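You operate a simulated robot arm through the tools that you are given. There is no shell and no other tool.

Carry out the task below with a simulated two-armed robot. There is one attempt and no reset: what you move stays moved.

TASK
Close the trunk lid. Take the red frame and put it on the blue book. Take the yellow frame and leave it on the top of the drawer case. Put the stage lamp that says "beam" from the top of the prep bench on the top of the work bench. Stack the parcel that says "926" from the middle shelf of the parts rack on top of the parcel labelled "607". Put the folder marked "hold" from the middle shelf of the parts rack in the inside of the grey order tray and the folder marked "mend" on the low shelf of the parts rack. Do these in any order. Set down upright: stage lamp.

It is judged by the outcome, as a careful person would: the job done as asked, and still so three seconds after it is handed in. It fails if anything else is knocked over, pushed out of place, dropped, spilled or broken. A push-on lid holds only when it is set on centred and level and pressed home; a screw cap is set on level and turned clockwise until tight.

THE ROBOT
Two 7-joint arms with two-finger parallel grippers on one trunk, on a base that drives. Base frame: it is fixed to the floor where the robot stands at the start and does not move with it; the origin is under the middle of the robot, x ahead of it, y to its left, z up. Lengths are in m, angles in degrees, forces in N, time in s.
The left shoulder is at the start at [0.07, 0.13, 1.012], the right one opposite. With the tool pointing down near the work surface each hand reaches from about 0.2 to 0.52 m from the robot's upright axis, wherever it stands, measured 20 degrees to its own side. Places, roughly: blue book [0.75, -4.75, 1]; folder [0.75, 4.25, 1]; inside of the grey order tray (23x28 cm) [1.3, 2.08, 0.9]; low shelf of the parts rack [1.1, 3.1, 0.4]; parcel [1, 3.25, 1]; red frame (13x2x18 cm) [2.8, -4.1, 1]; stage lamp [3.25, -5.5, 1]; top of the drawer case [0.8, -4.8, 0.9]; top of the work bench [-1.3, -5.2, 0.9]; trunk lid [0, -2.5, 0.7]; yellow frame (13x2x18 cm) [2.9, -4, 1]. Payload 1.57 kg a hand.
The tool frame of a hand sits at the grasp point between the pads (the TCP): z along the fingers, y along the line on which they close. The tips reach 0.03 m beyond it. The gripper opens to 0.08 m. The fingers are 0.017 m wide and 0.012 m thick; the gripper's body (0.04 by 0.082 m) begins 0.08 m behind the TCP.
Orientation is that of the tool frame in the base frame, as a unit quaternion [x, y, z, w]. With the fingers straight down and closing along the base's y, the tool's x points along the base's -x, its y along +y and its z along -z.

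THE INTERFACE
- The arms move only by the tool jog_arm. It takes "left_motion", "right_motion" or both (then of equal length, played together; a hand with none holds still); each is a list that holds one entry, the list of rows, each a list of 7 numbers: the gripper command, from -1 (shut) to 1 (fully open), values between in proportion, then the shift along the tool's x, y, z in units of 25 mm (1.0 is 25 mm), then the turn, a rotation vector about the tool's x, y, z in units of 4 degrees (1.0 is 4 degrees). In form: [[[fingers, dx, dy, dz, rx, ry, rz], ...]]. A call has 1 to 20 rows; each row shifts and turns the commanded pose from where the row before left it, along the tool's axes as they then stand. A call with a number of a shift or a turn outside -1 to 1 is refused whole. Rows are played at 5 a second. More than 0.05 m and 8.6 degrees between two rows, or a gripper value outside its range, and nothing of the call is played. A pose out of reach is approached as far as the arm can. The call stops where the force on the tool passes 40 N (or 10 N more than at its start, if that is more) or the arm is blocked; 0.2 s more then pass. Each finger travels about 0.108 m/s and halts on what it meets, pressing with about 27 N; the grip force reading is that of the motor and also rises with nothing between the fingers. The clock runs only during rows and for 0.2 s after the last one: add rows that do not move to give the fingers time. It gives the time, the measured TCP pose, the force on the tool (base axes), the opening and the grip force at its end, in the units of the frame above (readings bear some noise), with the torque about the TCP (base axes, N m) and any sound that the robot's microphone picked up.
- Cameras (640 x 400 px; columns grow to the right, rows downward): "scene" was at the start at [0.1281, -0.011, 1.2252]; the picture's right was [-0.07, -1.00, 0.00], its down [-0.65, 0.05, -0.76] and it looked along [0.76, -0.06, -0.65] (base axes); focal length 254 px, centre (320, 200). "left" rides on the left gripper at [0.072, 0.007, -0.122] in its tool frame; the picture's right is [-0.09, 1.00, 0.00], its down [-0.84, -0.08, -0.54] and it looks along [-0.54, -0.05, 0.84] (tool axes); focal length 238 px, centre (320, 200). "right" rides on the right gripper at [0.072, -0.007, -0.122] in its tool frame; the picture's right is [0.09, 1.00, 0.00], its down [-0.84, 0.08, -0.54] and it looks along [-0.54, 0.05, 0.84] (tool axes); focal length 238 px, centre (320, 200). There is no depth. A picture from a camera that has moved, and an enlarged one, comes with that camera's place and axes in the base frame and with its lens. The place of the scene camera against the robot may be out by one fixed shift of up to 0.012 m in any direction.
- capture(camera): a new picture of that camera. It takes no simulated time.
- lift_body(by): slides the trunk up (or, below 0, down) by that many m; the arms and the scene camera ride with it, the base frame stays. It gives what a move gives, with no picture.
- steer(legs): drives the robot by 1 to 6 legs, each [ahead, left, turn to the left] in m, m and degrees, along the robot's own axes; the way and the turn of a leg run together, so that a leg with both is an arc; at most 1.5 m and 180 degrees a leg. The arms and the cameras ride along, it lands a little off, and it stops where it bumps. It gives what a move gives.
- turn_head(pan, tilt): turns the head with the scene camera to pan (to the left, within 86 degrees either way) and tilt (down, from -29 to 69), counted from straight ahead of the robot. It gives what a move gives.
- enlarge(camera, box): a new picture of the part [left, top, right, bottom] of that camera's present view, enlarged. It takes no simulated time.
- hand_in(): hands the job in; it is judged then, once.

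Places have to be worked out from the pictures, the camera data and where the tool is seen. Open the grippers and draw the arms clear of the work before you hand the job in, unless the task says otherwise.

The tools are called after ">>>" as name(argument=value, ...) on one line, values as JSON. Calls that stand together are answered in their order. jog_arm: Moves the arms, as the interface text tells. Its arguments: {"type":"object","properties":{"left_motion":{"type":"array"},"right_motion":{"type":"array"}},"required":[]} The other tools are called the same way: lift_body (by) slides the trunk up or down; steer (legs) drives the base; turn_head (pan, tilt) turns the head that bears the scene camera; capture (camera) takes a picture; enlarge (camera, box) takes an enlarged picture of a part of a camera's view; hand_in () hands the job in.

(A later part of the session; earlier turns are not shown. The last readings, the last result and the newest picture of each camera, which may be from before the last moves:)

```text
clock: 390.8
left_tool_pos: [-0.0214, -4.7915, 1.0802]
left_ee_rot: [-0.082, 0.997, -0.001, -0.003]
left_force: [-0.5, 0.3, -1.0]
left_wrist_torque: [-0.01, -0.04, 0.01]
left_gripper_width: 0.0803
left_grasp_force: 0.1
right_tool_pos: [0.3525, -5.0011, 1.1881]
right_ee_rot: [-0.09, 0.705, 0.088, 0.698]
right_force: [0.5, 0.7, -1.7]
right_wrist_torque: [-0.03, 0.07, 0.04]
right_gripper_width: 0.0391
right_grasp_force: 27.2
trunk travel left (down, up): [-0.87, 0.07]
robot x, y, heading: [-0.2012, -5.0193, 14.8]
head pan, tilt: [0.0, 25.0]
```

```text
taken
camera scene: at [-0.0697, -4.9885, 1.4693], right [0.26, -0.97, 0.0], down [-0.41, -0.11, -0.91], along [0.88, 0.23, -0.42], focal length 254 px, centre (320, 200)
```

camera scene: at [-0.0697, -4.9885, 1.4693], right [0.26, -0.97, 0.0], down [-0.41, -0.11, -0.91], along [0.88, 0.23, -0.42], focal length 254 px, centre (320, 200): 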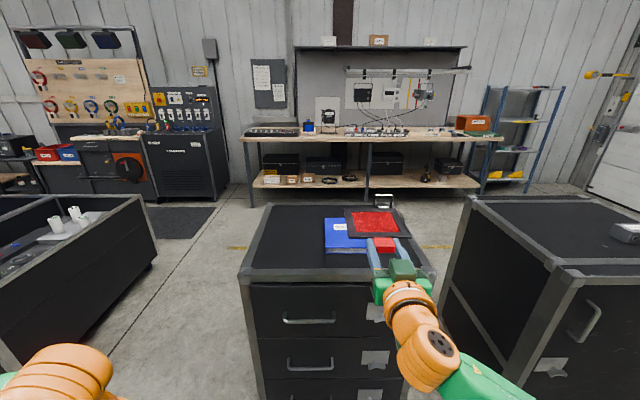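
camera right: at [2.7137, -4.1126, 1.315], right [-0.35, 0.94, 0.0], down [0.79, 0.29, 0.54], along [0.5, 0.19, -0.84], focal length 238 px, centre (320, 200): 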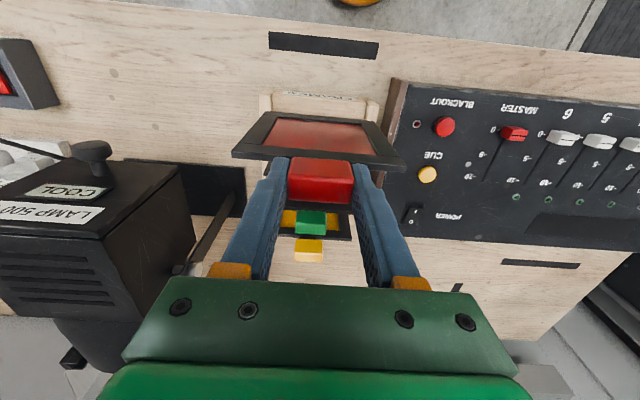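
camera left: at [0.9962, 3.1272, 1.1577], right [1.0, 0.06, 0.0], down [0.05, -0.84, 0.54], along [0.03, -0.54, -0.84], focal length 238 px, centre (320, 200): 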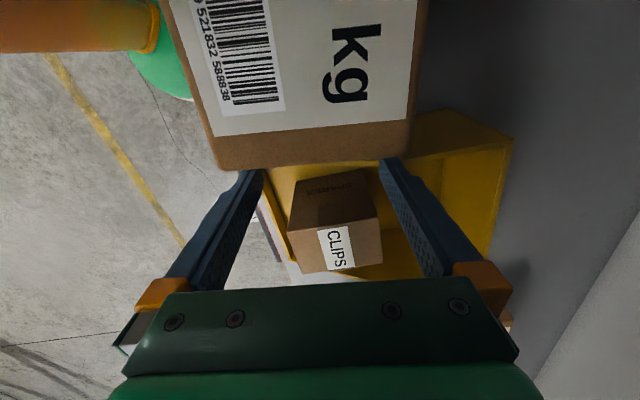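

The frame is flat and the hand horizontal. I shift 2.9 cm left to centre on the book, lower the trunk 0.2 m, and drive forward.

>>> jog_arm(right_motion=[[[-1, 0, 0.58, 0, 0, 0, 0], [-1, 0, 0.58, 0, 0, 0, 0], [-1, 0, 0, 0, 0, 0, 0]]])

>>> lift_body(by=-0.2)

>>> steer(legs=[[0.27, 0, 0]])

>>> turn_head(pan=-10, tilt=45)

>>> capture(camera="scene")

>>> capture(camera="right")

```text
clock: 391.6
left_tool_pos: [-0.0208, -4.7921, 1.0799]
left_ee_rot: [-0.083, 0.997, -0.001, -0.003]
left_force: [-0.3, -0.2, -0.3]
left_wrist_torque: [0.04, 0.0, -0.03]
left_gripper_width: 0.0801
left_grasp_force: 0.0
right_tool_pos: [0.3445, -4.9749, 1.188]
right_ee_rot: [-0.092, 0.705, 0.09, 0.698]
right_force: [-0.9, -0.2, -1.5]
right_wrist_torque: [-0.02, 0.1, 0.0]
right_gripper_width: 0.0393
right_grasp_force: 26.7
trunk travel left (down, up): [-0.87, 0.07]
robot x, y, heading: [-0.2012, -5.018, 15.1]
head pan, tilt: [0.0, 25.0]
```

```text
clock: 393.8
left_tool_pos: [-0.021, -4.7901, 0.8803]
left_ee_rot: [-0.083, 0.997, 0.0, -0.004]
left_force: [-0.1, 0.0, -0.1]
left_wrist_torque: [0.02, 0.03, 0.01]
left_gripper_width: 0.0802
left_grasp_force: 0.0
right_tool_pos: [0.3453, -4.974, 0.9868]
right_ee_rot: [-0.091, 0.705, 0.089, 0.698]
right_force: [0.0, -0.4, -1.2]
right_wrist_torque: [0.01, 0.09, -0.02]
right_gripper_width: 0.0393
right_grasp_force: 26.9
trunk travel left (down, up): [-0.67, 0.27]
robot x, y, heading: [-0.2, -5.0214, 14.9]
head pan, tilt: [0.0, 25.0]
```

```text
clock: 395.7
left_tool_pos: [0.2428, -4.7218, 0.8799]
left_ee_rot: [-0.082, 0.997, 0.0, -0.003]
left_force: [-0.3, -0.5, 0.0]
left_wrist_torque: [0.02, -0.02, -0.02]
left_gripper_width: 0.0797
left_grasp_force: 0.0
right_tool_pos: [0.6087, -4.9057, 0.9883]
right_ee_rot: [-0.091, 0.706, 0.089, 0.697]
right_force: [0.2, -0.3, -0.4]
right_wrist_torque: [-0.02, 0.06, 0.05]
right_gripper_width: 0.0392
right_grasp_force: 27.2
trunk travel left (down, up): [-0.67, 0.27]
robot x, y, heading: [0.0603, -4.9538, 14.4]
head pan, tilt: [0.0, 25.0]
```

```text
clock: 396.5
left_tool_pos: [0.2426, -4.7213, 0.8796]
left_ee_rot: [-0.082, 0.997, 0.0, -0.004]
left_force: [-0.2, -0.5, -0.1]
left_wrist_torque: [0.0, 0.01, 0.0]
left_gripper_width: 0.0801
left_grasp_force: 0.0
right_tool_pos: [0.6084, -4.9057, 0.9881]
right_ee_rot: [-0.089, 0.706, 0.087, 0.697]
right_force: [0.0, 0.3, -0.8]
right_wrist_torque: [-0.02, 0.04, 0.03]
right_gripper_width: 0.0391
right_grasp_force: 27.2
trunk travel left (down, up): [-0.67, 0.27]
robot x, y, heading: [0.0593, -4.95, 15.0]
head pan, tilt: [-10.0, 45.0]
```

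```text
taken
camera scene: at [0.1857, -4.9358, 1.2388], right [0.08, -1.0, 0.0], down [-0.7, -0.06, -0.71], along [0.7, 0.06, -0.71], focal length 254 px, centre (320, 200)
```

scene: 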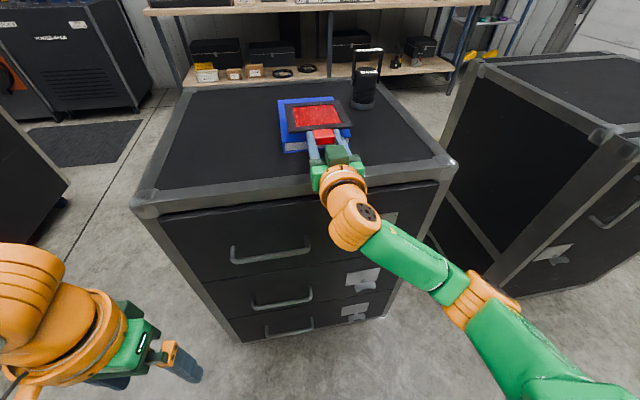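

```text
taken
camera right: at [0.4922, -4.9414, 0.9179], right [-0.25, 0.96, -0.09], down [-0.53, -0.06, 0.84], along [0.81, 0.26, 0.53], focal length 238 px, centre (320, 200)
```

right: 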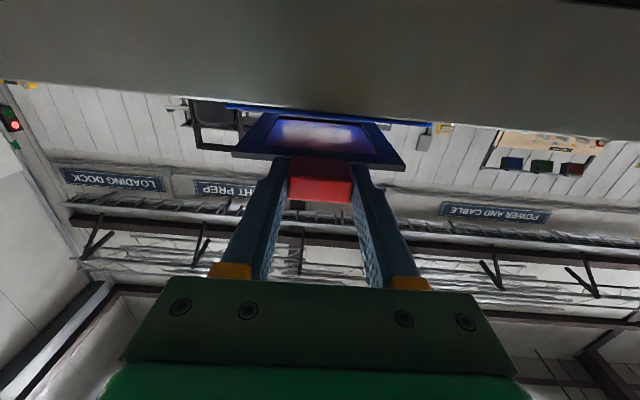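

The frame hovers over the book. I zoom in to check alignment.

>>> enlarge(camera="scene", box=[240, 60, 420, 220])

```text
2.50 times, centred on (330, 140) of scene
camera zoom: at [0.1857, -4.9358, 1.2388], right [0.08, -1.0, 0.0], down [-0.7, -0.06, -0.71], along [0.7, 0.06, -0.71], focal length 634 px, centre (295, 350)
```

zoom: 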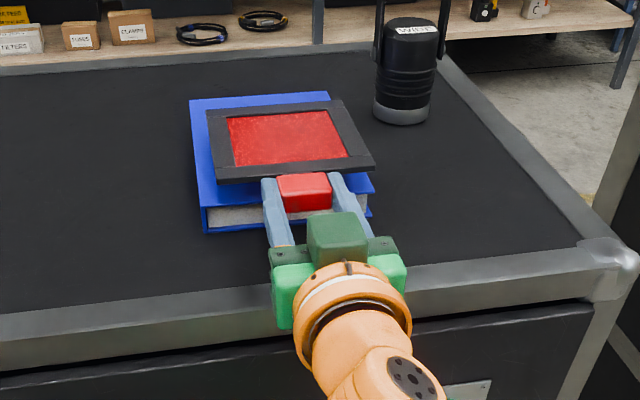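

The frame must go 5.7 cm further forward to sit wholly on the book. I move forward, then lower toward the book.

>>> jog_arm(right_motion=[[[-1, 0, 0.04, 0.76, 0, 0, 0], [-1, 0, 0.04, 0.76, 0, 0, 0], [-1, 0, 0.04, 0.76, 0, 0, 0], [-1, 0.5, 0, 0, 0, 0, 0], [-1, 0.5, 0, 0, 0, 0, 0], [-1, 0.4, 0, 0, 0, 0, 0], [-1, 0, 0, 0, 0, 0, 0]]])

>>> enlarge(camera="scene", box=[240, 60, 420, 220])

```text
clock: 397.9
left_tool_pos: [0.2392, -4.7222, 0.8798]
left_ee_rot: [-0.082, 0.997, 0.001, 0.0]
left_force: [0.5, -0.6, 0.2]
left_wrist_torque: [0.0, 0.01, 0.0]
left_gripper_width: 0.08
left_grasp_force: 0.1
right_tool_pos: [0.6591, -4.8891, 0.9667]
right_ee_rot: [-0.089, 0.696, 0.091, 0.707]
right_force: [-7.7, -0.4, 9.6]
right_wrist_torque: [-0.28, 1.3, -0.14]
right_gripper_width: 0.0391
right_grasp_force: 27.3
trunk travel left (down, up): [-0.67, 0.27]
robot x, y, heading: [0.0607, -4.952, 14.7]
head pan, tilt: [-10.0, 45.0]
stopped in row 6 (right hand): the force on the tool passed its limit at 48 N (the readings are from after the stop); the commanded pose is now the measured one
```

```text
2.50 times, centred on (330, 140) of scene
camera zoom: at [0.1794, -4.9367, 1.2394], right [0.08, -1.0, 0.0], down [-0.7, -0.06, -0.71], along [0.71, 0.06, -0.7], focal length 634 px, centre (295, 350)
```

zoom: 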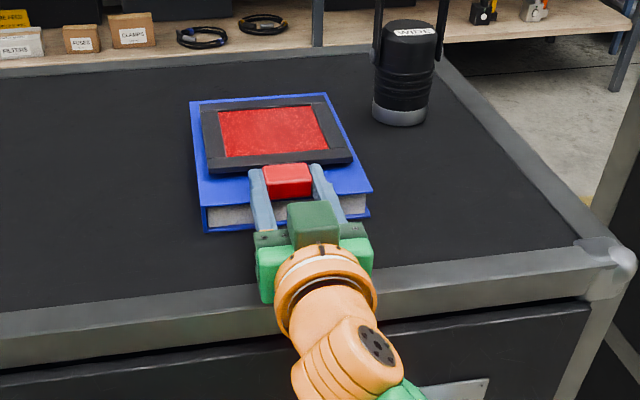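

Contact came from behind the TCP (torque sign), i.e. the camera box under the hand met the case's front rail, not the frame. I raise 2 cm, move 3.5 cm back, and then lower again – the frame will still be mostly on the book.

>>> jog_arm(right_motion=[[[-1, -0.4, 0, 0, 0, 0, 0], [-1, -0.4, 0, 0, 0, 0, 0], [-1, 0, 0, -0.7, 0, 0, 0], [-1, 0, 0, -0.7, 0, 0.2, 0], [-1, 0, 0, 0, 0, 0, 0]]])

>>> turn_head(pan=5, tilt=40)

>>> enlarge(camera="scene", box=[280, 100, 480, 260])

```text
clock: 399.1
left_tool_pos: [0.2433, -4.7209, 0.8796]
left_ee_rot: [-0.082, 0.997, 0.0, -0.004]
left_force: [-1.0, 0.0, 0.1]
left_wrist_torque: [-0.03, 0.01, -0.04]
left_gripper_width: 0.0801
left_grasp_force: 0.1
right_tool_pos: [0.6306, -4.8965, 0.9829]
right_ee_rot: [-0.089, 0.704, 0.089, 0.699]
right_force: [0.2, 0.0, -0.9]
right_wrist_torque: [-0.04, 0.07, -0.01]
right_gripper_width: 0.0395
right_grasp_force: 27.0
trunk travel left (down, up): [-0.67, 0.27]
robot x, y, heading: [0.0616, -4.9509, 14.7]
head pan, tilt: [-10.0, 45.0]
```

```text
clock: 399.9
left_tool_pos: [0.2422, -4.722, 0.8801]
left_ee_rot: [-0.082, 0.997, -0.001, -0.004]
left_force: [-0.8, 1.4, -0.6]
left_wrist_torque: [0.05, -0.01, -0.02]
left_gripper_width: 0.08
left_grasp_force: 0.0
right_tool_pos: [0.6289, -4.8958, 0.9835]
right_ee_rot: [-0.09, 0.704, 0.089, 0.698]
right_force: [0.0, 0.2, -1.6]
right_wrist_torque: [-0.03, 0.05, -0.01]
right_gripper_width: 0.0392
right_grasp_force: 26.4
trunk travel left (down, up): [-0.67, 0.27]
robot x, y, heading: [0.062, -4.9463, 14.7]
head pan, tilt: [5.0, 40.0]
```

```text
2.50 times, centred on (380, 180) of scene
camera zoom: at [0.1846, -4.914, 1.246], right [0.34, -0.94, 0.0], down [-0.61, -0.22, -0.77], along [0.72, 0.26, -0.64], focal length 634 px, centre (170, 250)
```

zoom: 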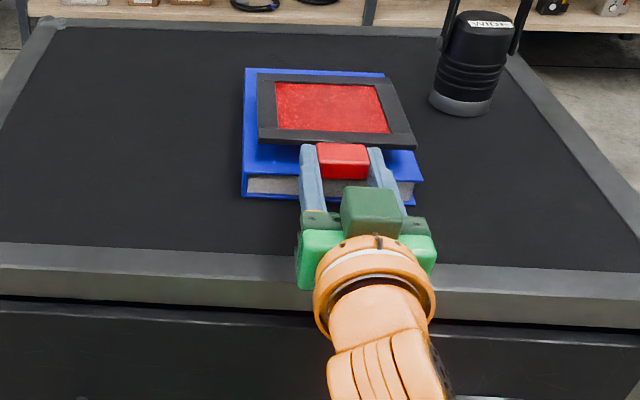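

Now at n≈−0.66. I lower in small steps, watching the torque sign to tell frame contact from camera contact.

>>> jog_arm(right_motion=[[[-1, 0.3, 0, 0, 0, 0, 0], [-1, 0.3, 0, 0, 0, 0, 0], [-1, 0, 0, 0, 0, 0, 0]]])

>>> jog_arm(right_motion=[[[-1, 0.2, 0, 0, 0, 0, 0], [-1, 0.2, 0, 0, 0, 0, 0], [-1, 0, 0, 0, 0, 0, 0]]])

```text
clock: 400.7
left_tool_pos: [0.2434, -4.721, 0.8799]
left_ee_rot: [-0.082, 0.997, -0.001, -0.004]
left_force: [0.4, -1.0, 0.0]
left_wrist_torque: [0.03, 0.0, 0.02]
left_gripper_width: 0.0801
left_grasp_force: 0.0
right_tool_pos: [0.6285, -4.8964, 0.968]
right_ee_rot: [-0.09, 0.705, 0.089, 0.698]
right_force: [-0.1, 0.2, -0.2]
right_wrist_torque: [0.0, 0.1, -0.02]
right_gripper_width: 0.0391
right_grasp_force: 26.9
trunk travel left (down, up): [-0.67, 0.27]
robot x, y, heading: [0.0616, -4.9533, 14.7]
head pan, tilt: [5.0, 40.0]
```

```text
clock: 401.5
left_tool_pos: [0.2422, -4.7213, 0.8795]
left_ee_rot: [-0.082, 0.997, 0.0, -0.002]
left_force: [0.2, 1.1, -0.1]
left_wrist_torque: [-0.01, -0.01, -0.04]
left_gripper_width: 0.0801
left_grasp_force: 0.1
right_tool_pos: [0.6266, -4.8956, 0.9608]
right_ee_rot: [-0.09, 0.701, 0.089, 0.702]
right_force: [5.3, 0.6, 14.5]
right_wrist_torque: [0.14, -0.53, -0.03]
right_gripper_width: 0.0393
right_grasp_force: 26.9
trunk travel left (down, up): [-0.67, 0.27]
robot x, y, heading: [0.061, -4.9542, 14.4]
head pan, tilt: [5.0, 40.0]
```

Now the contact is ahead of the TCP: the frame rests on the book (TCP z≈0.961). I ease 1 mm and open.

>>> jog_arm(right_motion=[[[-1, -0.05, 0, 0, 0, 0, 0], [-1, 0, 0, 0, 0, 0, 0], [0.1, 0, 0, 0, 0, 0, 0], [0.3, 0, 0, 0, 0, 0, 0], [0.7, 0, 0, 0, 0, 0, 0], [1, 0, 0, 0, 0, 0, 0], [1, 0, 0, 0, 0, 0, 0]]])

>>> enlarge(camera="scene", box=[280, 100, 480, 260])

```text
clock: 403.1
left_tool_pos: [0.2436, -4.7219, 0.8796]
left_ee_rot: [-0.081, 0.997, 0.0, -0.002]
left_force: [-0.2, 0.1, 1.2]
left_wrist_torque: [-0.01, 0.0, 0.01]
left_gripper_width: 0.0798
left_grasp_force: 0.0
right_tool_pos: [0.629, -4.896, 0.9579]
right_ee_rot: [-0.09, 0.703, 0.089, 0.699]
right_force: [-0.4, -0.1, 0.7]
right_wrist_torque: [0.02, 0.04, -0.01]
right_gripper_width: 0.0801
right_grasp_force: 0.1
trunk travel left (down, up): [-0.67, 0.27]
robot x, y, heading: [0.0603, -4.9513, 14.6]
head pan, tilt: [5.0, 40.0]
```

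```text
2.50 times, centred on (380, 180) of scene
camera zoom: at [0.1844, -4.9139, 1.246], right [0.34, -0.94, 0.0], down [-0.61, -0.22, -0.77], along [0.72, 0.26, -0.64], focal length 634 px, centre (170, 250)
```

zoom: 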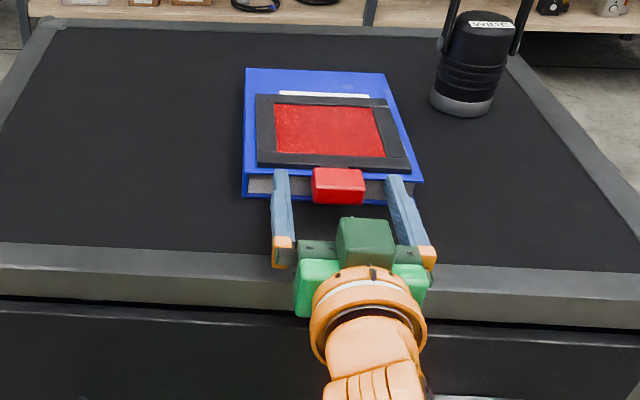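

The red frame lies flat on the blue book. I retract the hand straight back, then drive back.

>>> jog_arm(right_motion=[[[1, 0, 0, -0.7, 0, 0, 0], [1, 0, 0, -0.7, 0, 0, 0], [1, 0, 0, -0.7, 0, 0, 0], [1, 0, 0, -0.7, 0, 0, 0], [1, 0, 0, 0, 0, 0, 0]]])

>>> steer(legs=[[-0.35, 0, 0]])

>>> capture(camera="scene")

```text
clock: 404.3
left_tool_pos: [0.2423, -4.7207, 0.8802]
left_ee_rot: [-0.082, 0.997, 0.0, -0.004]
left_force: [0.4, -0.9, -0.9]
left_wrist_torque: [0.0, 0.01, -0.01]
left_gripper_width: 0.0801
left_grasp_force: 0.0
right_tool_pos: [0.5622, -4.9154, 0.959]
right_ee_rot: [-0.091, 0.704, 0.09, 0.699]
right_force: [-0.1, 0.7, -0.1]
right_wrist_torque: [-0.01, 0.0, 0.0]
right_gripper_width: 0.08
right_grasp_force: 0.1
trunk travel left (down, up): [-0.67, 0.27]
robot x, y, heading: [0.0614, -4.9544, 14.8]
head pan, tilt: [5.0, 40.0]
```

```text
clock: 406.5
left_tool_pos: [-0.0891, -4.8098, 0.879]
left_ee_rot: [-0.082, 0.997, 0.0, -0.003]
left_force: [-0.4, -0.9, -0.3]
left_wrist_torque: [0.02, -0.01, 0.03]
left_gripper_width: 0.0798
left_grasp_force: 0.0
right_tool_pos: [0.2289, -5.0033, 0.9579]
right_ee_rot: [-0.091, 0.703, 0.091, 0.699]
right_force: [-0.9, -0.7, 0.5]
right_wrist_torque: [0.03, 0.0, -0.03]
right_gripper_width: 0.08
right_grasp_force: 0.1
trunk travel left (down, up): [-0.67, 0.27]
robot x, y, heading: [-0.2697, -5.037, 14.8]
head pan, tilt: [5.0, 40.0]
```

```text
taken
camera scene: at [-0.1475, -5.0013, 1.246], right [0.34, -0.94, 0.0], down [-0.61, -0.22, -0.77], along [0.72, 0.26, -0.64], focal length 254 px, centre (320, 200)
```

scene: 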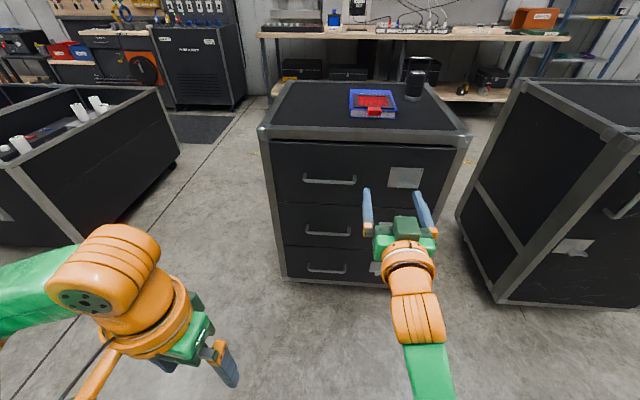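

Red frame is done. I bring the right hand back to pointing down, retracting as it turns.

>>> jog_arm(right_motion=[[[1, 0, 0, -0.18, 0, 1, 0], [1, 0.02, 0, -0.18, 0, 1, 0], [1, 0.04, 0, -0.18, 0, 1, 0], [1, 0.05, 0, -0.17, 0, 1, 0], [1, 0.06, 0, -0.17, 0, 1, 0], [1, 0.07, 0, -0.17, 0, 1, 0], [1, 0.08, 0, -0.16, 0, 1, 0], [1, 0.09, 0, -0.16, 0, 1, 0], [1, 0.1, 0, -0.15, 0, 1, 0], [1, 0.11, 0, -0.14, 0, 1, 0], [1, 0.12, 0, -0.13, 0, 1, 0], [1, 0, 0, 0, 0, 0, 0]]])

>>> jog_arm(right_motion=[[[1, 0.13, 0, -0.12, 0, 1, 0], [1, 0.14, 0, -0.11, 0, 1, 0], [1, 0.15, 0, -0.1, 0, 1, 0], [1, 0.16, 0, -0.09, 0, 1, 0], [1, 0.16, 0, -0.08, 0, 1, 0], [1, 0.17, 0, -0.07, 0, 1, 0], [1, 0.17, 0, -0.06, 0, 1, 0], [1, 0.17, 0, -0.04, 0, 1, 0], [1, 0.18, 0, -0.03, 0, 1, 0], [1, 0.18, 0, -0.02, 0, 1, 0], [1, 0.18, 0, 0, 0, 1, 0], [1, 0, 0, 0, 0, 0.3, 0], [1, 0, 0, 0, 0, 0, 0]]])

>>> lift_body(by=0.2)

>>> steer(legs=[[0, 1.0, 0]])

```text
clock: 409.1
left_tool_pos: [-0.0905, -4.8084, 0.8805]
left_ee_rot: [-0.083, 0.997, -0.001, -0.002]
left_force: [0.6, -0.9, -0.5]
left_wrist_torque: [-0.03, -0.02, -0.02]
left_gripper_width: 0.0801
left_grasp_force: 0.0
right_tool_pos: [0.1998, -5.0159, 0.9426]
right_ee_rot: [-0.113, 0.914, 0.043, 0.388]
right_force: [0.0, -0.5, 0.1]
right_wrist_torque: [0.02, -0.04, -0.02]
right_gripper_width: 0.08
right_grasp_force: 0.0
right hand out of reach, approached as far as the arm can: row 10, 11
trunk travel left (down, up): [-0.67, 0.27]
robot x, y, heading: [-0.27, -5.0389, 14.7]
head pan, tilt: [5.0, 40.0]
```

```text
clock: 411.9
left_tool_pos: [-0.0891, -4.8082, 0.8794]
left_ee_rot: [-0.082, 0.997, 0.0, -0.003]
left_force: [-0.3, 0.1, -0.7]
left_wrist_torque: [-0.03, 0.02, -0.03]
left_gripper_width: 0.0798
left_grasp_force: 0.0
right_tool_pos: [0.2124, -5.0047, 0.8988]
right_ee_rot: [-0.128, 0.992, 0.0, 0.003]
right_force: [-0.6, 0.9, 0.3]
right_wrist_torque: [0.0, 0.0, 0.01]
right_gripper_width: 0.0801
right_grasp_force: 0.0
right hand out of reach, approached as far as the arm can: row 1, 2, 3, 4, 5, 6, 7
trunk travel left (down, up): [-0.67, 0.27]
robot x, y, heading: [-0.2726, -5.0384, 14.8]
head pan, tilt: [5.0, 40.0]
```

```text
clock: 414.1
left_tool_pos: [-0.0899, -4.8082, 1.0804]
left_ee_rot: [-0.081, 0.997, 0.0, -0.002]
left_force: [0.8, 0.2, 0.8]
left_wrist_torque: [-0.01, 0.02, 0.01]
left_gripper_width: 0.0799
left_grasp_force: 0.0
right_tool_pos: [0.2107, -5.004, 1.099]
right_ee_rot: [-0.127, 0.992, 0.001, 0.004]
right_force: [0.3, 0.3, 0.3]
right_wrist_torque: [0.0, 0.02, -0.02]
right_gripper_width: 0.0799
right_grasp_force: 0.0
trunk travel left (down, up): [-0.87, 0.07]
robot x, y, heading: [-0.2728, -5.0375, 14.5]
head pan, tilt: [5.0, 40.0]
```

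```text
clock: 419.3
left_tool_pos: [-0.3598, -3.838, 1.0801]
left_ee_rot: [-0.092, 0.996, 0.0, -0.004]
left_force: [-0.3, -0.4, -1.5]
left_wrist_torque: [0.01, 0.0, 0.0]
left_gripper_width: 0.0799
left_grasp_force: 0.0
right_tool_pos: [-0.0558, -4.027, 1.0998]
right_ee_rot: [-0.138, 0.99, 0.001, 0.004]
right_force: [-0.2, 0.7, -1.0]
right_wrist_torque: [0.0, -0.02, -0.01]
right_gripper_width: 0.0802
right_grasp_force: 0.0
trunk travel left (down, up): [-0.87, 0.07]
robot x, y, heading: [-0.5349, -4.0674, 15.8]
head pan, tilt: [5.0, 40.0]
```

I drive back to the prep bench side, and first continue along it to find the "beam" lamp near its far end.

>>> jog_arm(right_motion=[[[1, 0.8, 0, 0, 0, 0, 0], [1, 0.8, 0, 0, 0, 0, 0], [1, 0.8, 0, 0, 0, 0, 0], [1, 0.8, 0, 0, 0, 0, 0], [1, 0, 0, 0, 0, 0, 0]]])

>>> steer(legs=[[0, 0, -0.8], [1.1, -0.06, 0], [1.1, 0, 0], [0, -1.1, 0], [0, -1.0, 0]])

>>> turn_head(pan=0, tilt=20)

>>> capture(camera="scene")

```text
clock: 420.5
left_tool_pos: [-0.3609, -3.8367, 1.0793]
left_ee_rot: [-0.092, 0.996, 0.0, -0.003]
left_force: [-0.9, 0.1, 0.9]
left_wrist_torque: [-0.03, -0.01, 0.0]
left_gripper_width: 0.0801
left_grasp_force: 0.1
right_tool_pos: [-0.0632, -4.0286, 1.0996]
right_ee_rot: [-0.137, 0.991, 0.0, 0.004]
right_force: [0.5, 1.1, -0.4]
right_wrist_torque: [-0.01, 0.03, 0.01]
right_gripper_width: 0.0799
right_grasp_force: 0.1
right hand out of reach, approached as far as the arm can: row 1, 2, 3, 4
trunk travel left (down, up): [-0.87, 0.07]
robot x, y, heading: [-0.5386, -4.0669, 15.8]
head pan, tilt: [5.0, 40.0]
```

```text
clock: 441.6
left_tool_pos: [2.3303, -5.3342, 1.0796]
left_ee_rot: [-0.079, 0.997, 0.0, -0.003]
left_force: [-0.7, 1.1, -1.4]
left_wrist_torque: [0.02, 0.0, 0.0]
left_gripper_width: 0.0801
left_grasp_force: 0.0
right_tool_pos: [2.6225, -5.5318, 1.1]
right_ee_rot: [-0.123, 0.992, 0.0, 0.004]
right_force: [1.0, -0.2, 0.6]
right_wrist_torque: [-0.01, 0.01, 0.0]
right_gripper_width: 0.0799
right_grasp_force: 0.1
trunk travel left (down, up): [-0.87, 0.07]
robot x, y, heading: [2.1506, -5.5653, 14.2]
head pan, tilt: [5.0, 40.0]
```

```text
clock: 442.5
left_tool_pos: [2.3306, -5.3347, 1.0804]
left_ee_rot: [-0.079, 0.997, 0.0, -0.002]
left_force: [-0.4, -0.3, -0.5]
left_wrist_torque: [0.04, -0.01, -0.01]
left_gripper_width: 0.0799
left_grasp_force: 0.1
right_tool_pos: [2.6237, -5.5332, 1.0994]
right_ee_rot: [-0.124, 0.992, 0.0, 0.004]
right_force: [-0.3, -0.3, -0.7]
right_wrist_torque: [0.02, 0.02, 0.0]
right_gripper_width: 0.0803
right_grasp_force: 0.1
trunk travel left (down, up): [-0.87, 0.07]
robot x, y, heading: [2.1514, -5.5596, 14.6]
head pan, tilt: [0.0, 20.0]
```

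```text
taken
camera scene: at [2.2813, -5.5315, 1.4774], right [0.25, -0.97, 0.0], down [-0.33, -0.09, -0.94], along [0.91, 0.23, -0.34], focal length 254 px, centre (320, 200)
```

scene: 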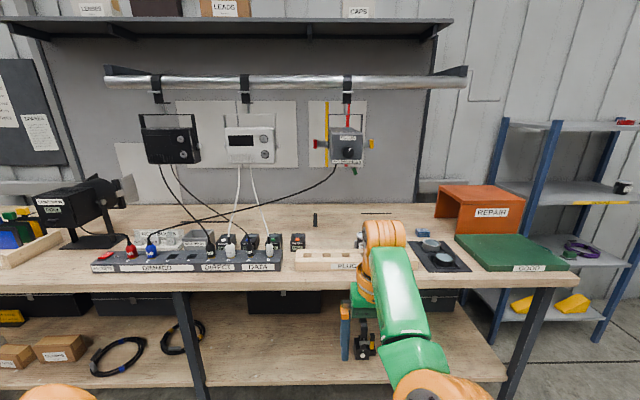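

The arm hides the spot where the lamp should be. I pull the right hand back to clear the view.

>>> jog_arm(right_motion=[[[1, 0.9, 0, 0.4, 0, 0, 0], [1, 0.9, 0, 0.4, 0, 0, 0], [1, 0.9, 0, 0.4, 0, 0, 0], [1, 0.9, 0, 0.4, 0, 0, 0], [1, 0.9, 0, 0.4, 0, 0, 0], [1, 0.9, 0, 0.4, 0, 0, 0], [1, 0, 0, 0, 0, 0, 0]]])

>>> turn_head(pan=-12, tilt=25)

>>> capture(camera="scene")

```text
clock: 444.1
left_tool_pos: [2.3309, -5.3345, 1.0789]
left_ee_rot: [-0.079, 0.997, 0.0, -0.003]
left_force: [0.1, -0.5, 0.4]
left_wrist_torque: [0.0, -0.03, 0.01]
left_gripper_width: 0.08
left_grasp_force: 0.1
right_tool_pos: [2.605, -5.5223, 1.0194]
right_ee_rot: [-0.123, 0.992, 0.0, 0.003]
right_force: [0.1, -0.3, -0.5]
right_wrist_torque: [-0.01, 0.0, -0.02]
right_gripper_width: 0.0803
right_grasp_force: 0.1
right hand out of reach, approached as far as the arm can: row 1, 2, 3, 4, 5, 6
trunk travel left (down, up): [-0.87, 0.07]
robot x, y, heading: [2.1497, -5.5609, 14.6]
head pan, tilt: [0.0, 20.0]
```

```text
clock: 444.8
left_tool_pos: [2.3299, -5.3343, 1.0788]
left_ee_rot: [-0.078, 0.997, 0.0, -0.002]
left_force: [0.2, -0.1, 0.3]
left_wrist_torque: [0.02, 0.0, 0.02]
left_gripper_width: 0.0799
left_grasp_force: 0.1
right_tool_pos: [2.6051, -5.5233, 1.0206]
right_ee_rot: [-0.123, 0.992, 0.001, 0.002]
right_force: [-0.3, 0.3, 0.8]
right_wrist_torque: [0.02, 0.01, 0.0]
right_gripper_width: 0.0798
right_grasp_force: 0.0
trunk travel left (down, up): [-0.87, 0.07]
robot x, y, heading: [2.1495, -5.5635, 14.6]
head pan, tilt: [-12.0, 25.0]
```

```text
taken
camera scene: at [2.2831, -5.5506, 1.4694], right [0.04, -1.0, 0.0], down [-0.42, -0.02, -0.91], along [0.91, 0.04, -0.42], focal length 254 px, centre (320, 200)
```

scene: 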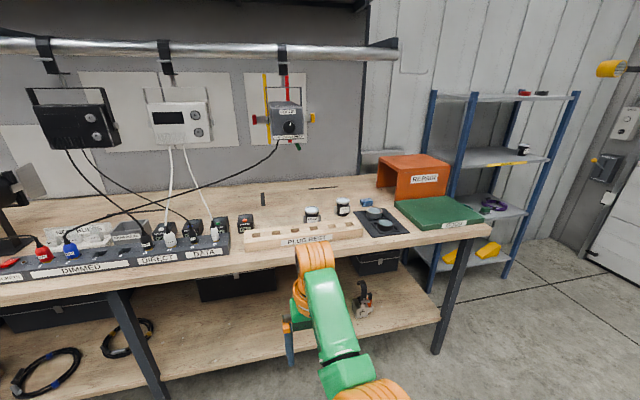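

>>> enlarge(camera="scene", box=[230, 150, 480, 260])

>>> enlarge(camera="scene", box=[290, 185, 410, 255])

```text
2.56 times, centred on (355, 205) of scene
camera zoom: at [2.2831, -5.5506, 1.4694], right [0.04, -1.0, 0.0], down [-0.42, -0.02, -0.91], along [0.91, 0.04, -0.42], focal length 649 px, centre (230, 187)
```

zoom: 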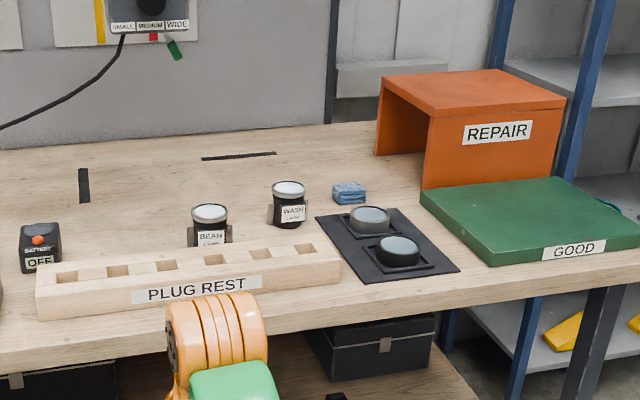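

```text
5.33 times, centred on (350, 220) of scene
camera zoom: at [2.2831, -5.5506, 1.4694], right [0.04, -1.0, 0.0], down [-0.42, -0.02, -0.91], along [0.91, 0.04, -0.42], focal length 1352 px, centre (160, 93)
```

zoom: 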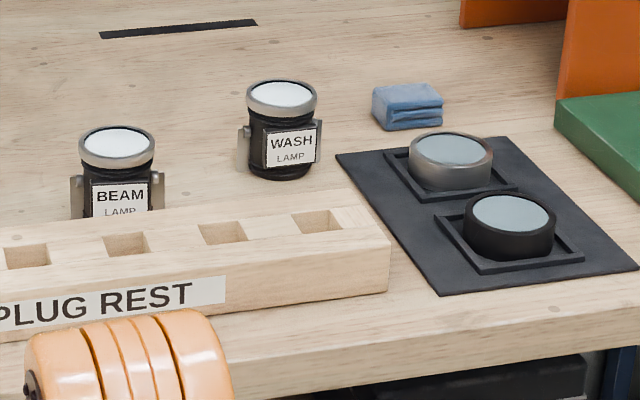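

Found it: the small upright lamp labelled "BEAM" behind the PLUG REST strip (centre ≈(3.245, −5.472), top z≈0.972, Ø≈6 cm, with side lugs). I'll grip it front-to-back with the right hand; I turn to heading 57° and yaw the hand.

>>> steer(legs=[[0, -0.28, 0], [0, 0, 42.5]])

>>> jog_arm(right_motion=[[[1, 0.3, 0, -0.1, 0, 0, -0.95], [1, 0.3, 0, -0.1, 0, 0, -0.95], [1, 0.3, 0, -0.1, 0, 0, -0.95], [1, 0.3, 0, -0.1, 0, 0, -0.95], [1, 0.3, 0, -0.1, 0, 0, -0.95], [1, 0.3, 0, -0.1, 0, 0, -0.95], [1, 0.3, 0, -0.1, 0, 0, -0.95], [1, 0.3, 0, -0.1, 0, 0, -0.95], [1, 0, 0, -0.1, 0, 0, -0.95], [1, 0, 0, -0.1, 0, 0, -0.95], [1, 0, 0, -0.1, 0, 0, -0.95], [1, 0, 0, -0.1, 0, 0, -0.95], [1, 0, 0, 0, 0, 0, 0]]])

>>> turn_head(pan=-42, tilt=30)

>>> capture(camera="scene")

```text
clock: 448.7
left_tool_pos: [2.2014, -5.5404, 1.08]
left_ee_rot: [-0.431, 0.902, -0.002, -0.002]
left_force: [0.3, 0.6, 0.1]
left_wrist_torque: [0.04, -0.01, -0.01]
left_gripper_width: 0.08
left_grasp_force: 0.0
right_tool_pos: [2.5296, -5.497, 1.0201]
right_ee_rot: [-0.471, 0.882, 0.001, 0.002]
right_force: [0.1, 0.0, 0.6]
right_wrist_torque: [-0.05, -0.02, 0.0]
right_gripper_width: 0.0799
right_grasp_force: 0.0
trunk travel left (down, up): [-0.87, 0.07]
robot x, y, heading: [2.2196, -5.8369, 56.2]
head pan, tilt: [-12.0, 25.0]
```

```text
clock: 451.5
left_tool_pos: [2.2002, -5.5407, 1.0791]
left_ee_rot: [-0.431, 0.902, -0.001, -0.003]
left_force: [-0.3, 0.0, -0.2]
left_wrist_torque: [0.0, 0.0, 0.01]
left_gripper_width: 0.0802
left_grasp_force: 0.0
right_tool_pos: [2.5371, -5.4989, 1.0264]
right_ee_rot: [0.777, -0.63, 0.0, -0.002]
right_force: [0.8, 0.0, -0.2]
right_wrist_torque: [-0.02, -0.02, -0.01]
right_gripper_width: 0.0797
right_grasp_force: 0.1
right hand out of reach, approached as far as the arm can: row 1, 2, 3, 4, 5, 6, 7, 8, 12
trunk travel left (down, up): [-0.87, 0.07]
robot x, y, heading: [2.215, -5.8298, 56.6]
head pan, tilt: [-12.0, 25.0]
```

```text
clock: 452.5
left_tool_pos: [2.1993, -5.5412, 1.08]
left_ee_rot: [-0.431, 0.902, -0.001, -0.002]
left_force: [0.4, -0.1, 0.8]
left_wrist_torque: [0.0, 0.01, 0.0]
left_gripper_width: 0.0801
left_grasp_force: 0.0
right_tool_pos: [2.5365, -5.4986, 1.0255]
right_ee_rot: [0.777, -0.63, 0.0, -0.003]
right_force: [-1.0, 0.1, -0.7]
right_wrist_torque: [0.0, 0.0, -0.01]
right_gripper_width: 0.0799
right_grasp_force: 0.0
trunk travel left (down, up): [-0.87, 0.07]
robot x, y, heading: [2.2189, -5.828, 56.6]
head pan, tilt: [-42.0, 30.0]
```

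```text
taken
camera scene: at [2.3267, -5.7728, 1.4614], right [0.25, -0.97, 0.0], down [-0.48, -0.13, -0.87], along [0.84, 0.22, -0.5], focal length 254 px, centre (320, 200)
```

scene: 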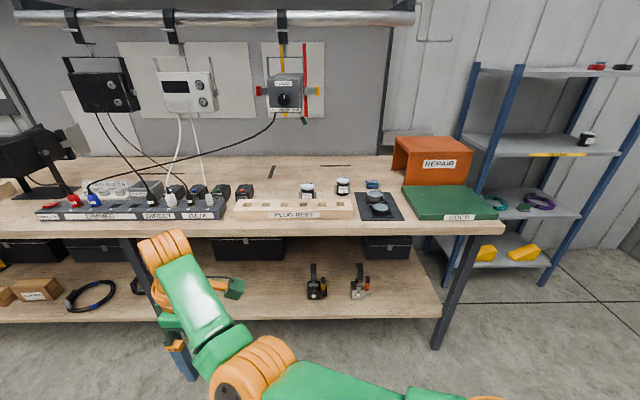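

I zoom to relocate the lamp and its neighbours from this angle.

>>> enlarge(camera="scene", box=[220, 160, 420, 240])

```text
3.20 times, centred on (320, 200) of scene
camera zoom: at [2.3267, -5.7728, 1.4614], right [0.25, -0.97, 0.0], down [-0.48, -0.13, -0.87], along [0.84, 0.22, -0.5], focal length 811 px, centre (320, 200)
```

zoom: 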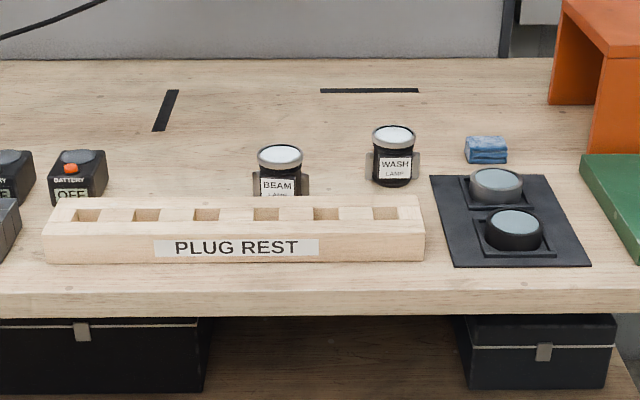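

BEAM lamp is at n≈1.72, s≈−6.12; the PLUG REST's back edge is ~4.5 cm in front of it. I bring the hand in front of my shoulder at z≈1.05 and drive toward the bench.

>>> jog_arm(right_motion=[[[1, 0.84, -0.39, -0.14, 0, 0, 0], [1, 0.84, -0.39, -0.14, 0, 0, 0], [1, 0.84, -0.39, -0.14, 0, 0, 0], [1, 0.84, -0.39, -0.14, 0, 0, 0], [1, 0.84, -0.39, -0.14, 0, 0, 0], [1, 0.84, -0.39, -0.14, 0, 0, 0], [1, 0.84, -0.39, -0.14, 0, 0, 0], [1, 0, 0, 0, 0, 0, 0]]])

>>> steer(legs=[[0.373, -0.333, 0]])

>>> capture(camera="right")

>>> capture(camera="scene")

```text
clock: 454.3
left_tool_pos: [2.1996, -5.5423, 1.0807]
left_ee_rot: [-0.432, 0.902, -0.001, -0.002]
left_force: [-0.1, 0.3, 0.3]
left_wrist_torque: [-0.01, 0.0, -0.02]
left_gripper_width: 0.0801
left_grasp_force: 0.0
right_tool_pos: [2.6468, -5.6131, 1.0439]
right_ee_rot: [0.776, -0.63, 0.001, -0.004]
right_force: [-0.3, -0.5, 0.2]
right_wrist_torque: [-0.02, 0.01, 0.03]
right_gripper_width: 0.0797
right_grasp_force: 0.0
right hand out of reach, approached as far as the arm can: row 1, 2, 3
trunk travel left (down, up): [-0.87, 0.07]
robot x, y, heading: [2.2196, -5.8313, 56.4]
head pan, tilt: [-42.0, 30.0]
```

```text
clock: 457.2
left_tool_pos: [2.6871, -5.4206, 1.0803]
left_ee_rot: [-0.427, 0.904, -0.002, -0.003]
left_force: [-0.4, -0.9, -0.1]
left_wrist_torque: [-0.03, -0.01, 0.01]
left_gripper_width: 0.08
left_grasp_force: 0.1
right_tool_pos: [3.1333, -5.4963, 1.0444]
right_ee_rot: [0.774, -0.633, 0.0, -0.004]
right_force: [0.2, -1.3, -0.9]
right_wrist_torque: [-0.03, -0.03, -0.02]
right_gripper_width: 0.08
right_grasp_force: 0.0
trunk travel left (down, up): [-0.87, 0.07]
robot x, y, heading: [2.7051, -5.7132, 56.0]
head pan, tilt: [-42.0, 30.0]
```

```text
taken
camera right: at [3.1536, -5.5658, 1.1663], right [-0.96, -0.29, -0.01], down [-0.24, 0.8, 0.55], along [-0.15, 0.52, -0.84], focal length 238 px, centre (320, 200)
```

right: 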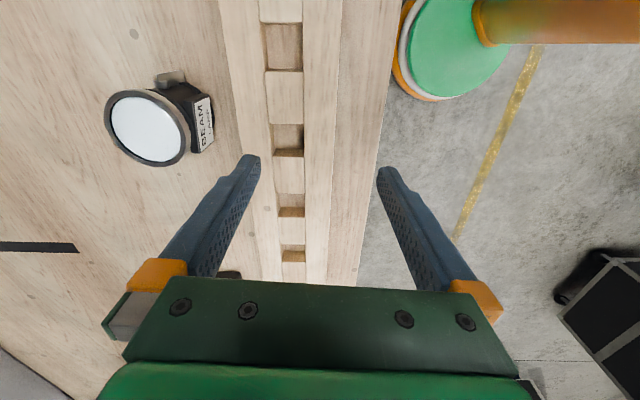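

```text
taken
camera scene: at [2.8109, -5.654, 1.4616], right [0.24, -0.97, 0.0], down [-0.48, -0.12, -0.87], along [0.84, 0.21, -0.5], focal length 254 px, centre (320, 200)
```

scene: 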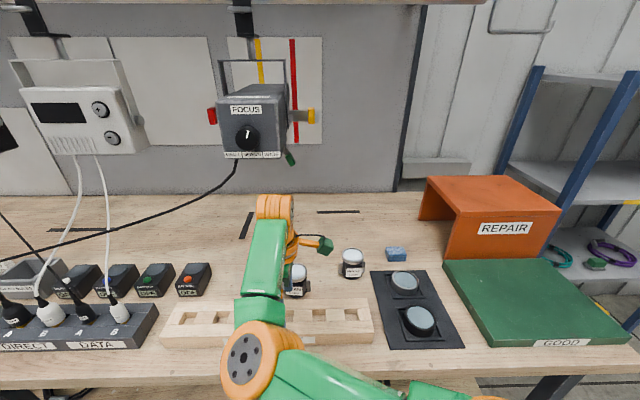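

The wrist view refines BEAM's centre to n≈1.744, s≈−6.132 with a ~7 cm lens ring. I drive 9 cm closer and look again.

>>> steer(legs=[[0.068, -0.059, 0]])

>>> capture(camera="right")

```text
clock: 458.3
left_tool_pos: [2.7718, -5.399, 1.0804]
left_ee_rot: [-0.427, 0.904, -0.001, -0.001]
left_force: [-0.1, 0.2, -0.2]
left_wrist_torque: [0.0, -0.03, -0.03]
left_gripper_width: 0.0799
left_grasp_force: 0.1
right_tool_pos: [3.2181, -5.4753, 1.0458]
right_ee_rot: [0.774, -0.633, 0.0, -0.005]
right_force: [0.1, 0.2, 1.3]
right_wrist_torque: [0.01, -0.04, 0.04]
right_gripper_width: 0.0804
right_grasp_force: 0.1
trunk travel left (down, up): [-0.87, 0.07]
robot x, y, heading: [2.794, -5.6905, 56.1]
head pan, tilt: [-42.0, 30.0]
```

```text
taken
camera right: at [3.2378, -5.544, 1.1681], right [-0.96, -0.29, -0.01], down [-0.25, 0.8, 0.55], along [-0.15, 0.52, -0.84], focal length 238 px, centre (320, 200)
```

right: 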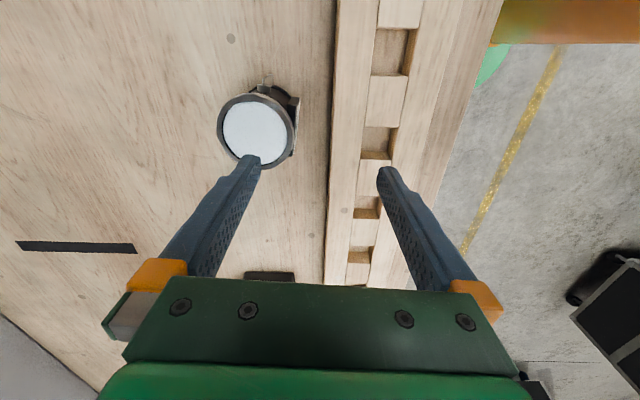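

The lamp's lens centre is at n≈1.746, s≈−6.132. I move the hand over it (5.5 cm forward, 7 mm sideways), correcting the slight tilt.

>>> jog_arm(right_motion=[[[1, 0.07, -0.56, 0, 0, 0, 0], [1, 0.07, -0.56, 0, 0, 0, 0], [1, 0.07, -0.55, 0, 0, 0, 0], [1, 0.06, -0.55, 0, 0, 0, 0], [1, 0, 0, 0, 0, 0, 0]]])

>>> capture(camera="right")

>>> enlarge(camera="scene", box=[200, 180, 400, 340])

```text
clock: 459.5
left_tool_pos: [2.7765, -5.3981, 1.0798]
left_ee_rot: [-0.428, 0.904, -0.001, -0.002]
left_force: [0.2, -1.1, -0.5]
left_wrist_torque: [0.02, -0.02, 0.0]
left_gripper_width: 0.0799
left_grasp_force: 0.0
right_tool_pos: [3.2771, -5.4718, 1.0427]
right_ee_rot: [0.774, -0.634, 0.0, -0.002]
right_force: [-0.2, 1.4, 0.4]
right_wrist_torque: [0.03, 0.04, -0.03]
right_gripper_width: 0.0801
right_grasp_force: 0.2
trunk travel left (down, up): [-0.87, 0.07]
robot x, y, heading: [2.7912, -5.6889, 56.1]
head pan, tilt: [-42.0, 30.0]
```

```text
taken
camera right: at [3.2984, -5.5383, 1.165], right [-0.96, -0.29, 0.0], down [-0.24, 0.8, 0.55], along [-0.15, 0.52, -0.84], focal length 238 px, centre (320, 200)
```

right: 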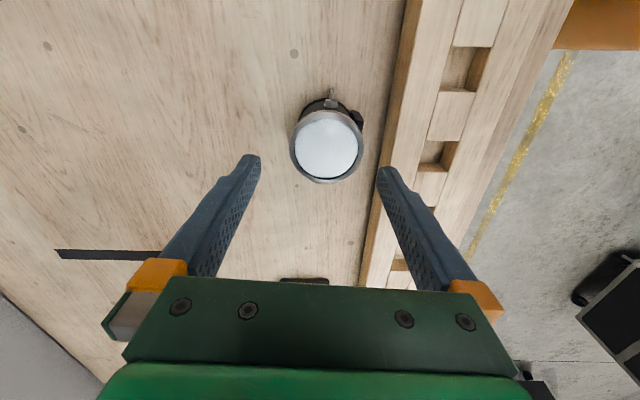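

```text
2.50 times, centred on (300, 260) of scene
camera zoom: at [2.8998, -5.6307, 1.4615], right [0.24, -0.97, 0.0], down [-0.48, -0.12, -0.87], along [0.84, 0.21, -0.5], focal length 634 px, centre (370, 50)
```

zoom: 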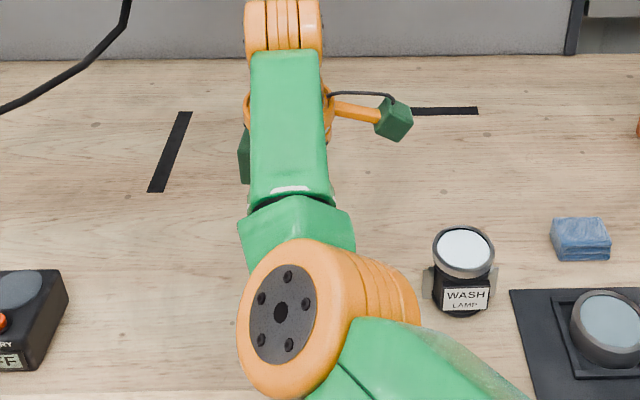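

Slightly off by ~5 mm toward me; I correct and lower half-way, then check.

>>> jog_arm(right_motion=[[[1, 0, 0.2, 0.3, 0, 0, 0], [1, 0, 0, 0.5, 0, 0, 0], [1, 0, 0, 0.5, 0, 0, 0], [1, 0, 0, 0.5, 0, 0, 0], [1, 0, 0, 0, 0, 0, 0]]])

>>> capture(camera="right")

```text
clock: 460.7
left_tool_pos: [2.7759, -5.3978, 1.0792]
left_ee_rot: [-0.428, 0.904, -0.001, -0.002]
left_force: [-0.1, 0.6, 0.8]
left_wrist_torque: [0.03, 0.01, -0.01]
left_gripper_width: 0.0799
left_grasp_force: 0.0
right_tool_pos: [3.2734, -5.4719, 0.9981]
right_ee_rot: [0.774, -0.633, 0.001, -0.003]
right_force: [0.8, 0.4, 0.0]
right_wrist_torque: [0.01, 0.03, 0.06]
right_gripper_width: 0.0798
right_grasp_force: 0.0
trunk travel left (down, up): [-0.87, 0.07]
robot x, y, heading: [2.7915, -5.6921, 55.9]
head pan, tilt: [-42.0, 30.0]
```

```text
taken
camera right: at [3.2947, -5.5393, 1.1206], right [-0.96, -0.29, 0.0], down [-0.24, 0.8, 0.55], along [-0.15, 0.52, -0.84], focal length 238 px, centre (320, 200)
```

right: 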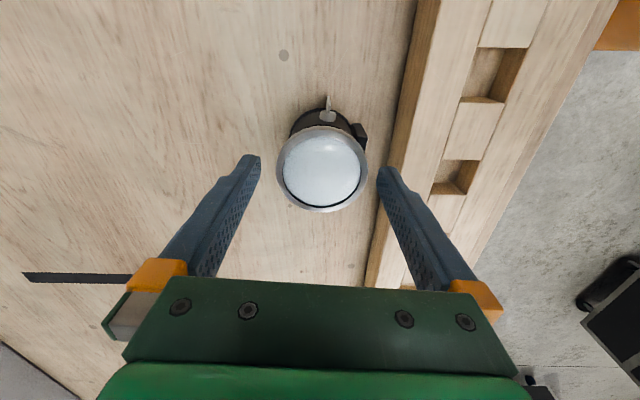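

Centred within 2–3 mm. I lower the remaining 4.3 cm.

>>> jog_arm(right_motion=[[[1, 0, 0.06, 0.45, 0, 0, 0], [1, 0, 0, 0.45, 0, 0, 0], [1, 0, 0, 0.45, 0, 0, 0], [1, 0, 0, 0.35, 0, 0, 0], [1, 0, 0, 0, 0, 0, 0]]])

>>> capture(camera="right")

```text
clock: 461.9
left_tool_pos: [2.776, -5.3986, 1.0812]
left_ee_rot: [-0.427, 0.904, 0.0, -0.002]
left_force: [0.3, -0.7, -0.5]
left_wrist_torque: [0.02, -0.01, -0.03]
left_gripper_width: 0.0802
left_grasp_force: 0.0
right_tool_pos: [3.2711, -5.4702, 0.9559]
right_ee_rot: [0.774, -0.633, 0.0, -0.003]
right_force: [-0.1, 0.3, -0.2]
right_wrist_torque: [0.0, -0.02, -0.01]
right_gripper_width: 0.0802
right_grasp_force: 0.1
trunk travel left (down, up): [-0.87, 0.07]
robot x, y, heading: [2.7889, -5.6871, 56.0]
head pan, tilt: [-42.0, 30.0]
```

```text
taken
camera right: at [3.2919, -5.5391, 1.0785], right [-0.96, -0.29, 0.0], down [-0.24, 0.8, 0.55], along [-0.15, 0.52, -0.84], focal length 238 px, centre (320, 200)
```

right: 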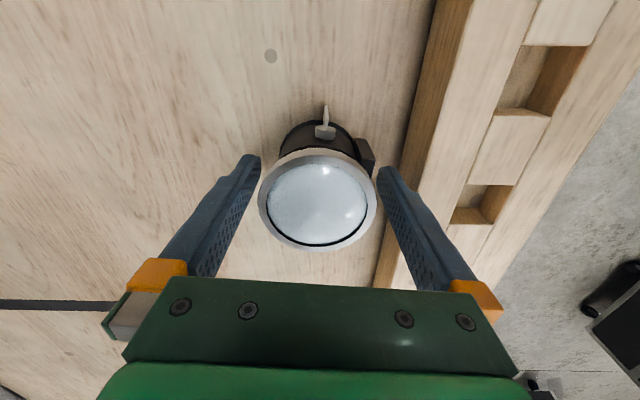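

The lamp's ring is between the fingers. I close gently.

>>> jog_arm(right_motion=[[[0.8, 0, 0, 0, 0, 0, 0], [0.6, 0, 0, 0, 0, 0, 0], [0.4, 0, 0, 0, 0, 0, 0], [0, 0, 0, 0, 0, 0, 0], [-1, 0, 0, 0, 0, 0, 0], [-1, 0, 0, 0, 0, 0, 0], [-1, 0, 0, 0, 0, 0, 0]]])

>>> capture(camera="right")

```text
clock: 463.5
left_tool_pos: [2.7771, -5.3988, 1.0801]
left_ee_rot: [-0.428, 0.904, -0.001, -0.002]
left_force: [-0.3, -0.5, 0.3]
left_wrist_torque: [0.0, 0.03, 0.0]
left_gripper_width: 0.08
left_grasp_force: 0.2
right_tool_pos: [3.27, -5.4711, 0.9561]
right_ee_rot: [0.774, -0.634, 0.0, -0.003]
right_force: [0.1, -0.6, -0.2]
right_wrist_torque: [-0.03, 0.04, -0.01]
right_gripper_width: 0.0612
right_grasp_force: 27.1
trunk travel left (down, up): [-0.87, 0.07]
robot x, y, heading: [2.7921, -5.6865, 55.8]
head pan, tilt: [-42.0, 30.0]
```

```text
taken
camera right: at [3.292, -5.5391, 1.0785], right [-0.96, -0.29, 0.0], down [-0.24, 0.8, 0.55], along [-0.15, 0.52, -0.84], focal length 238 px, centre (320, 200)
```

right: 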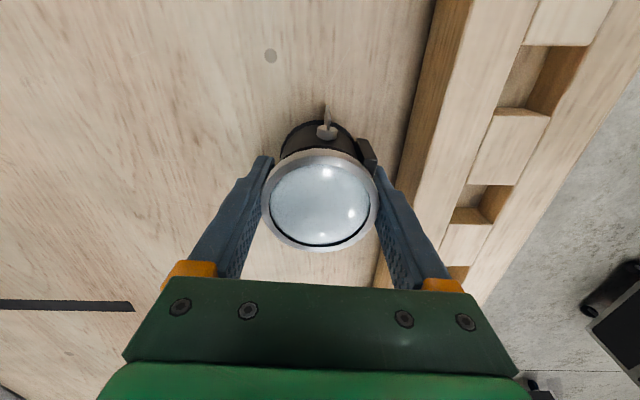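

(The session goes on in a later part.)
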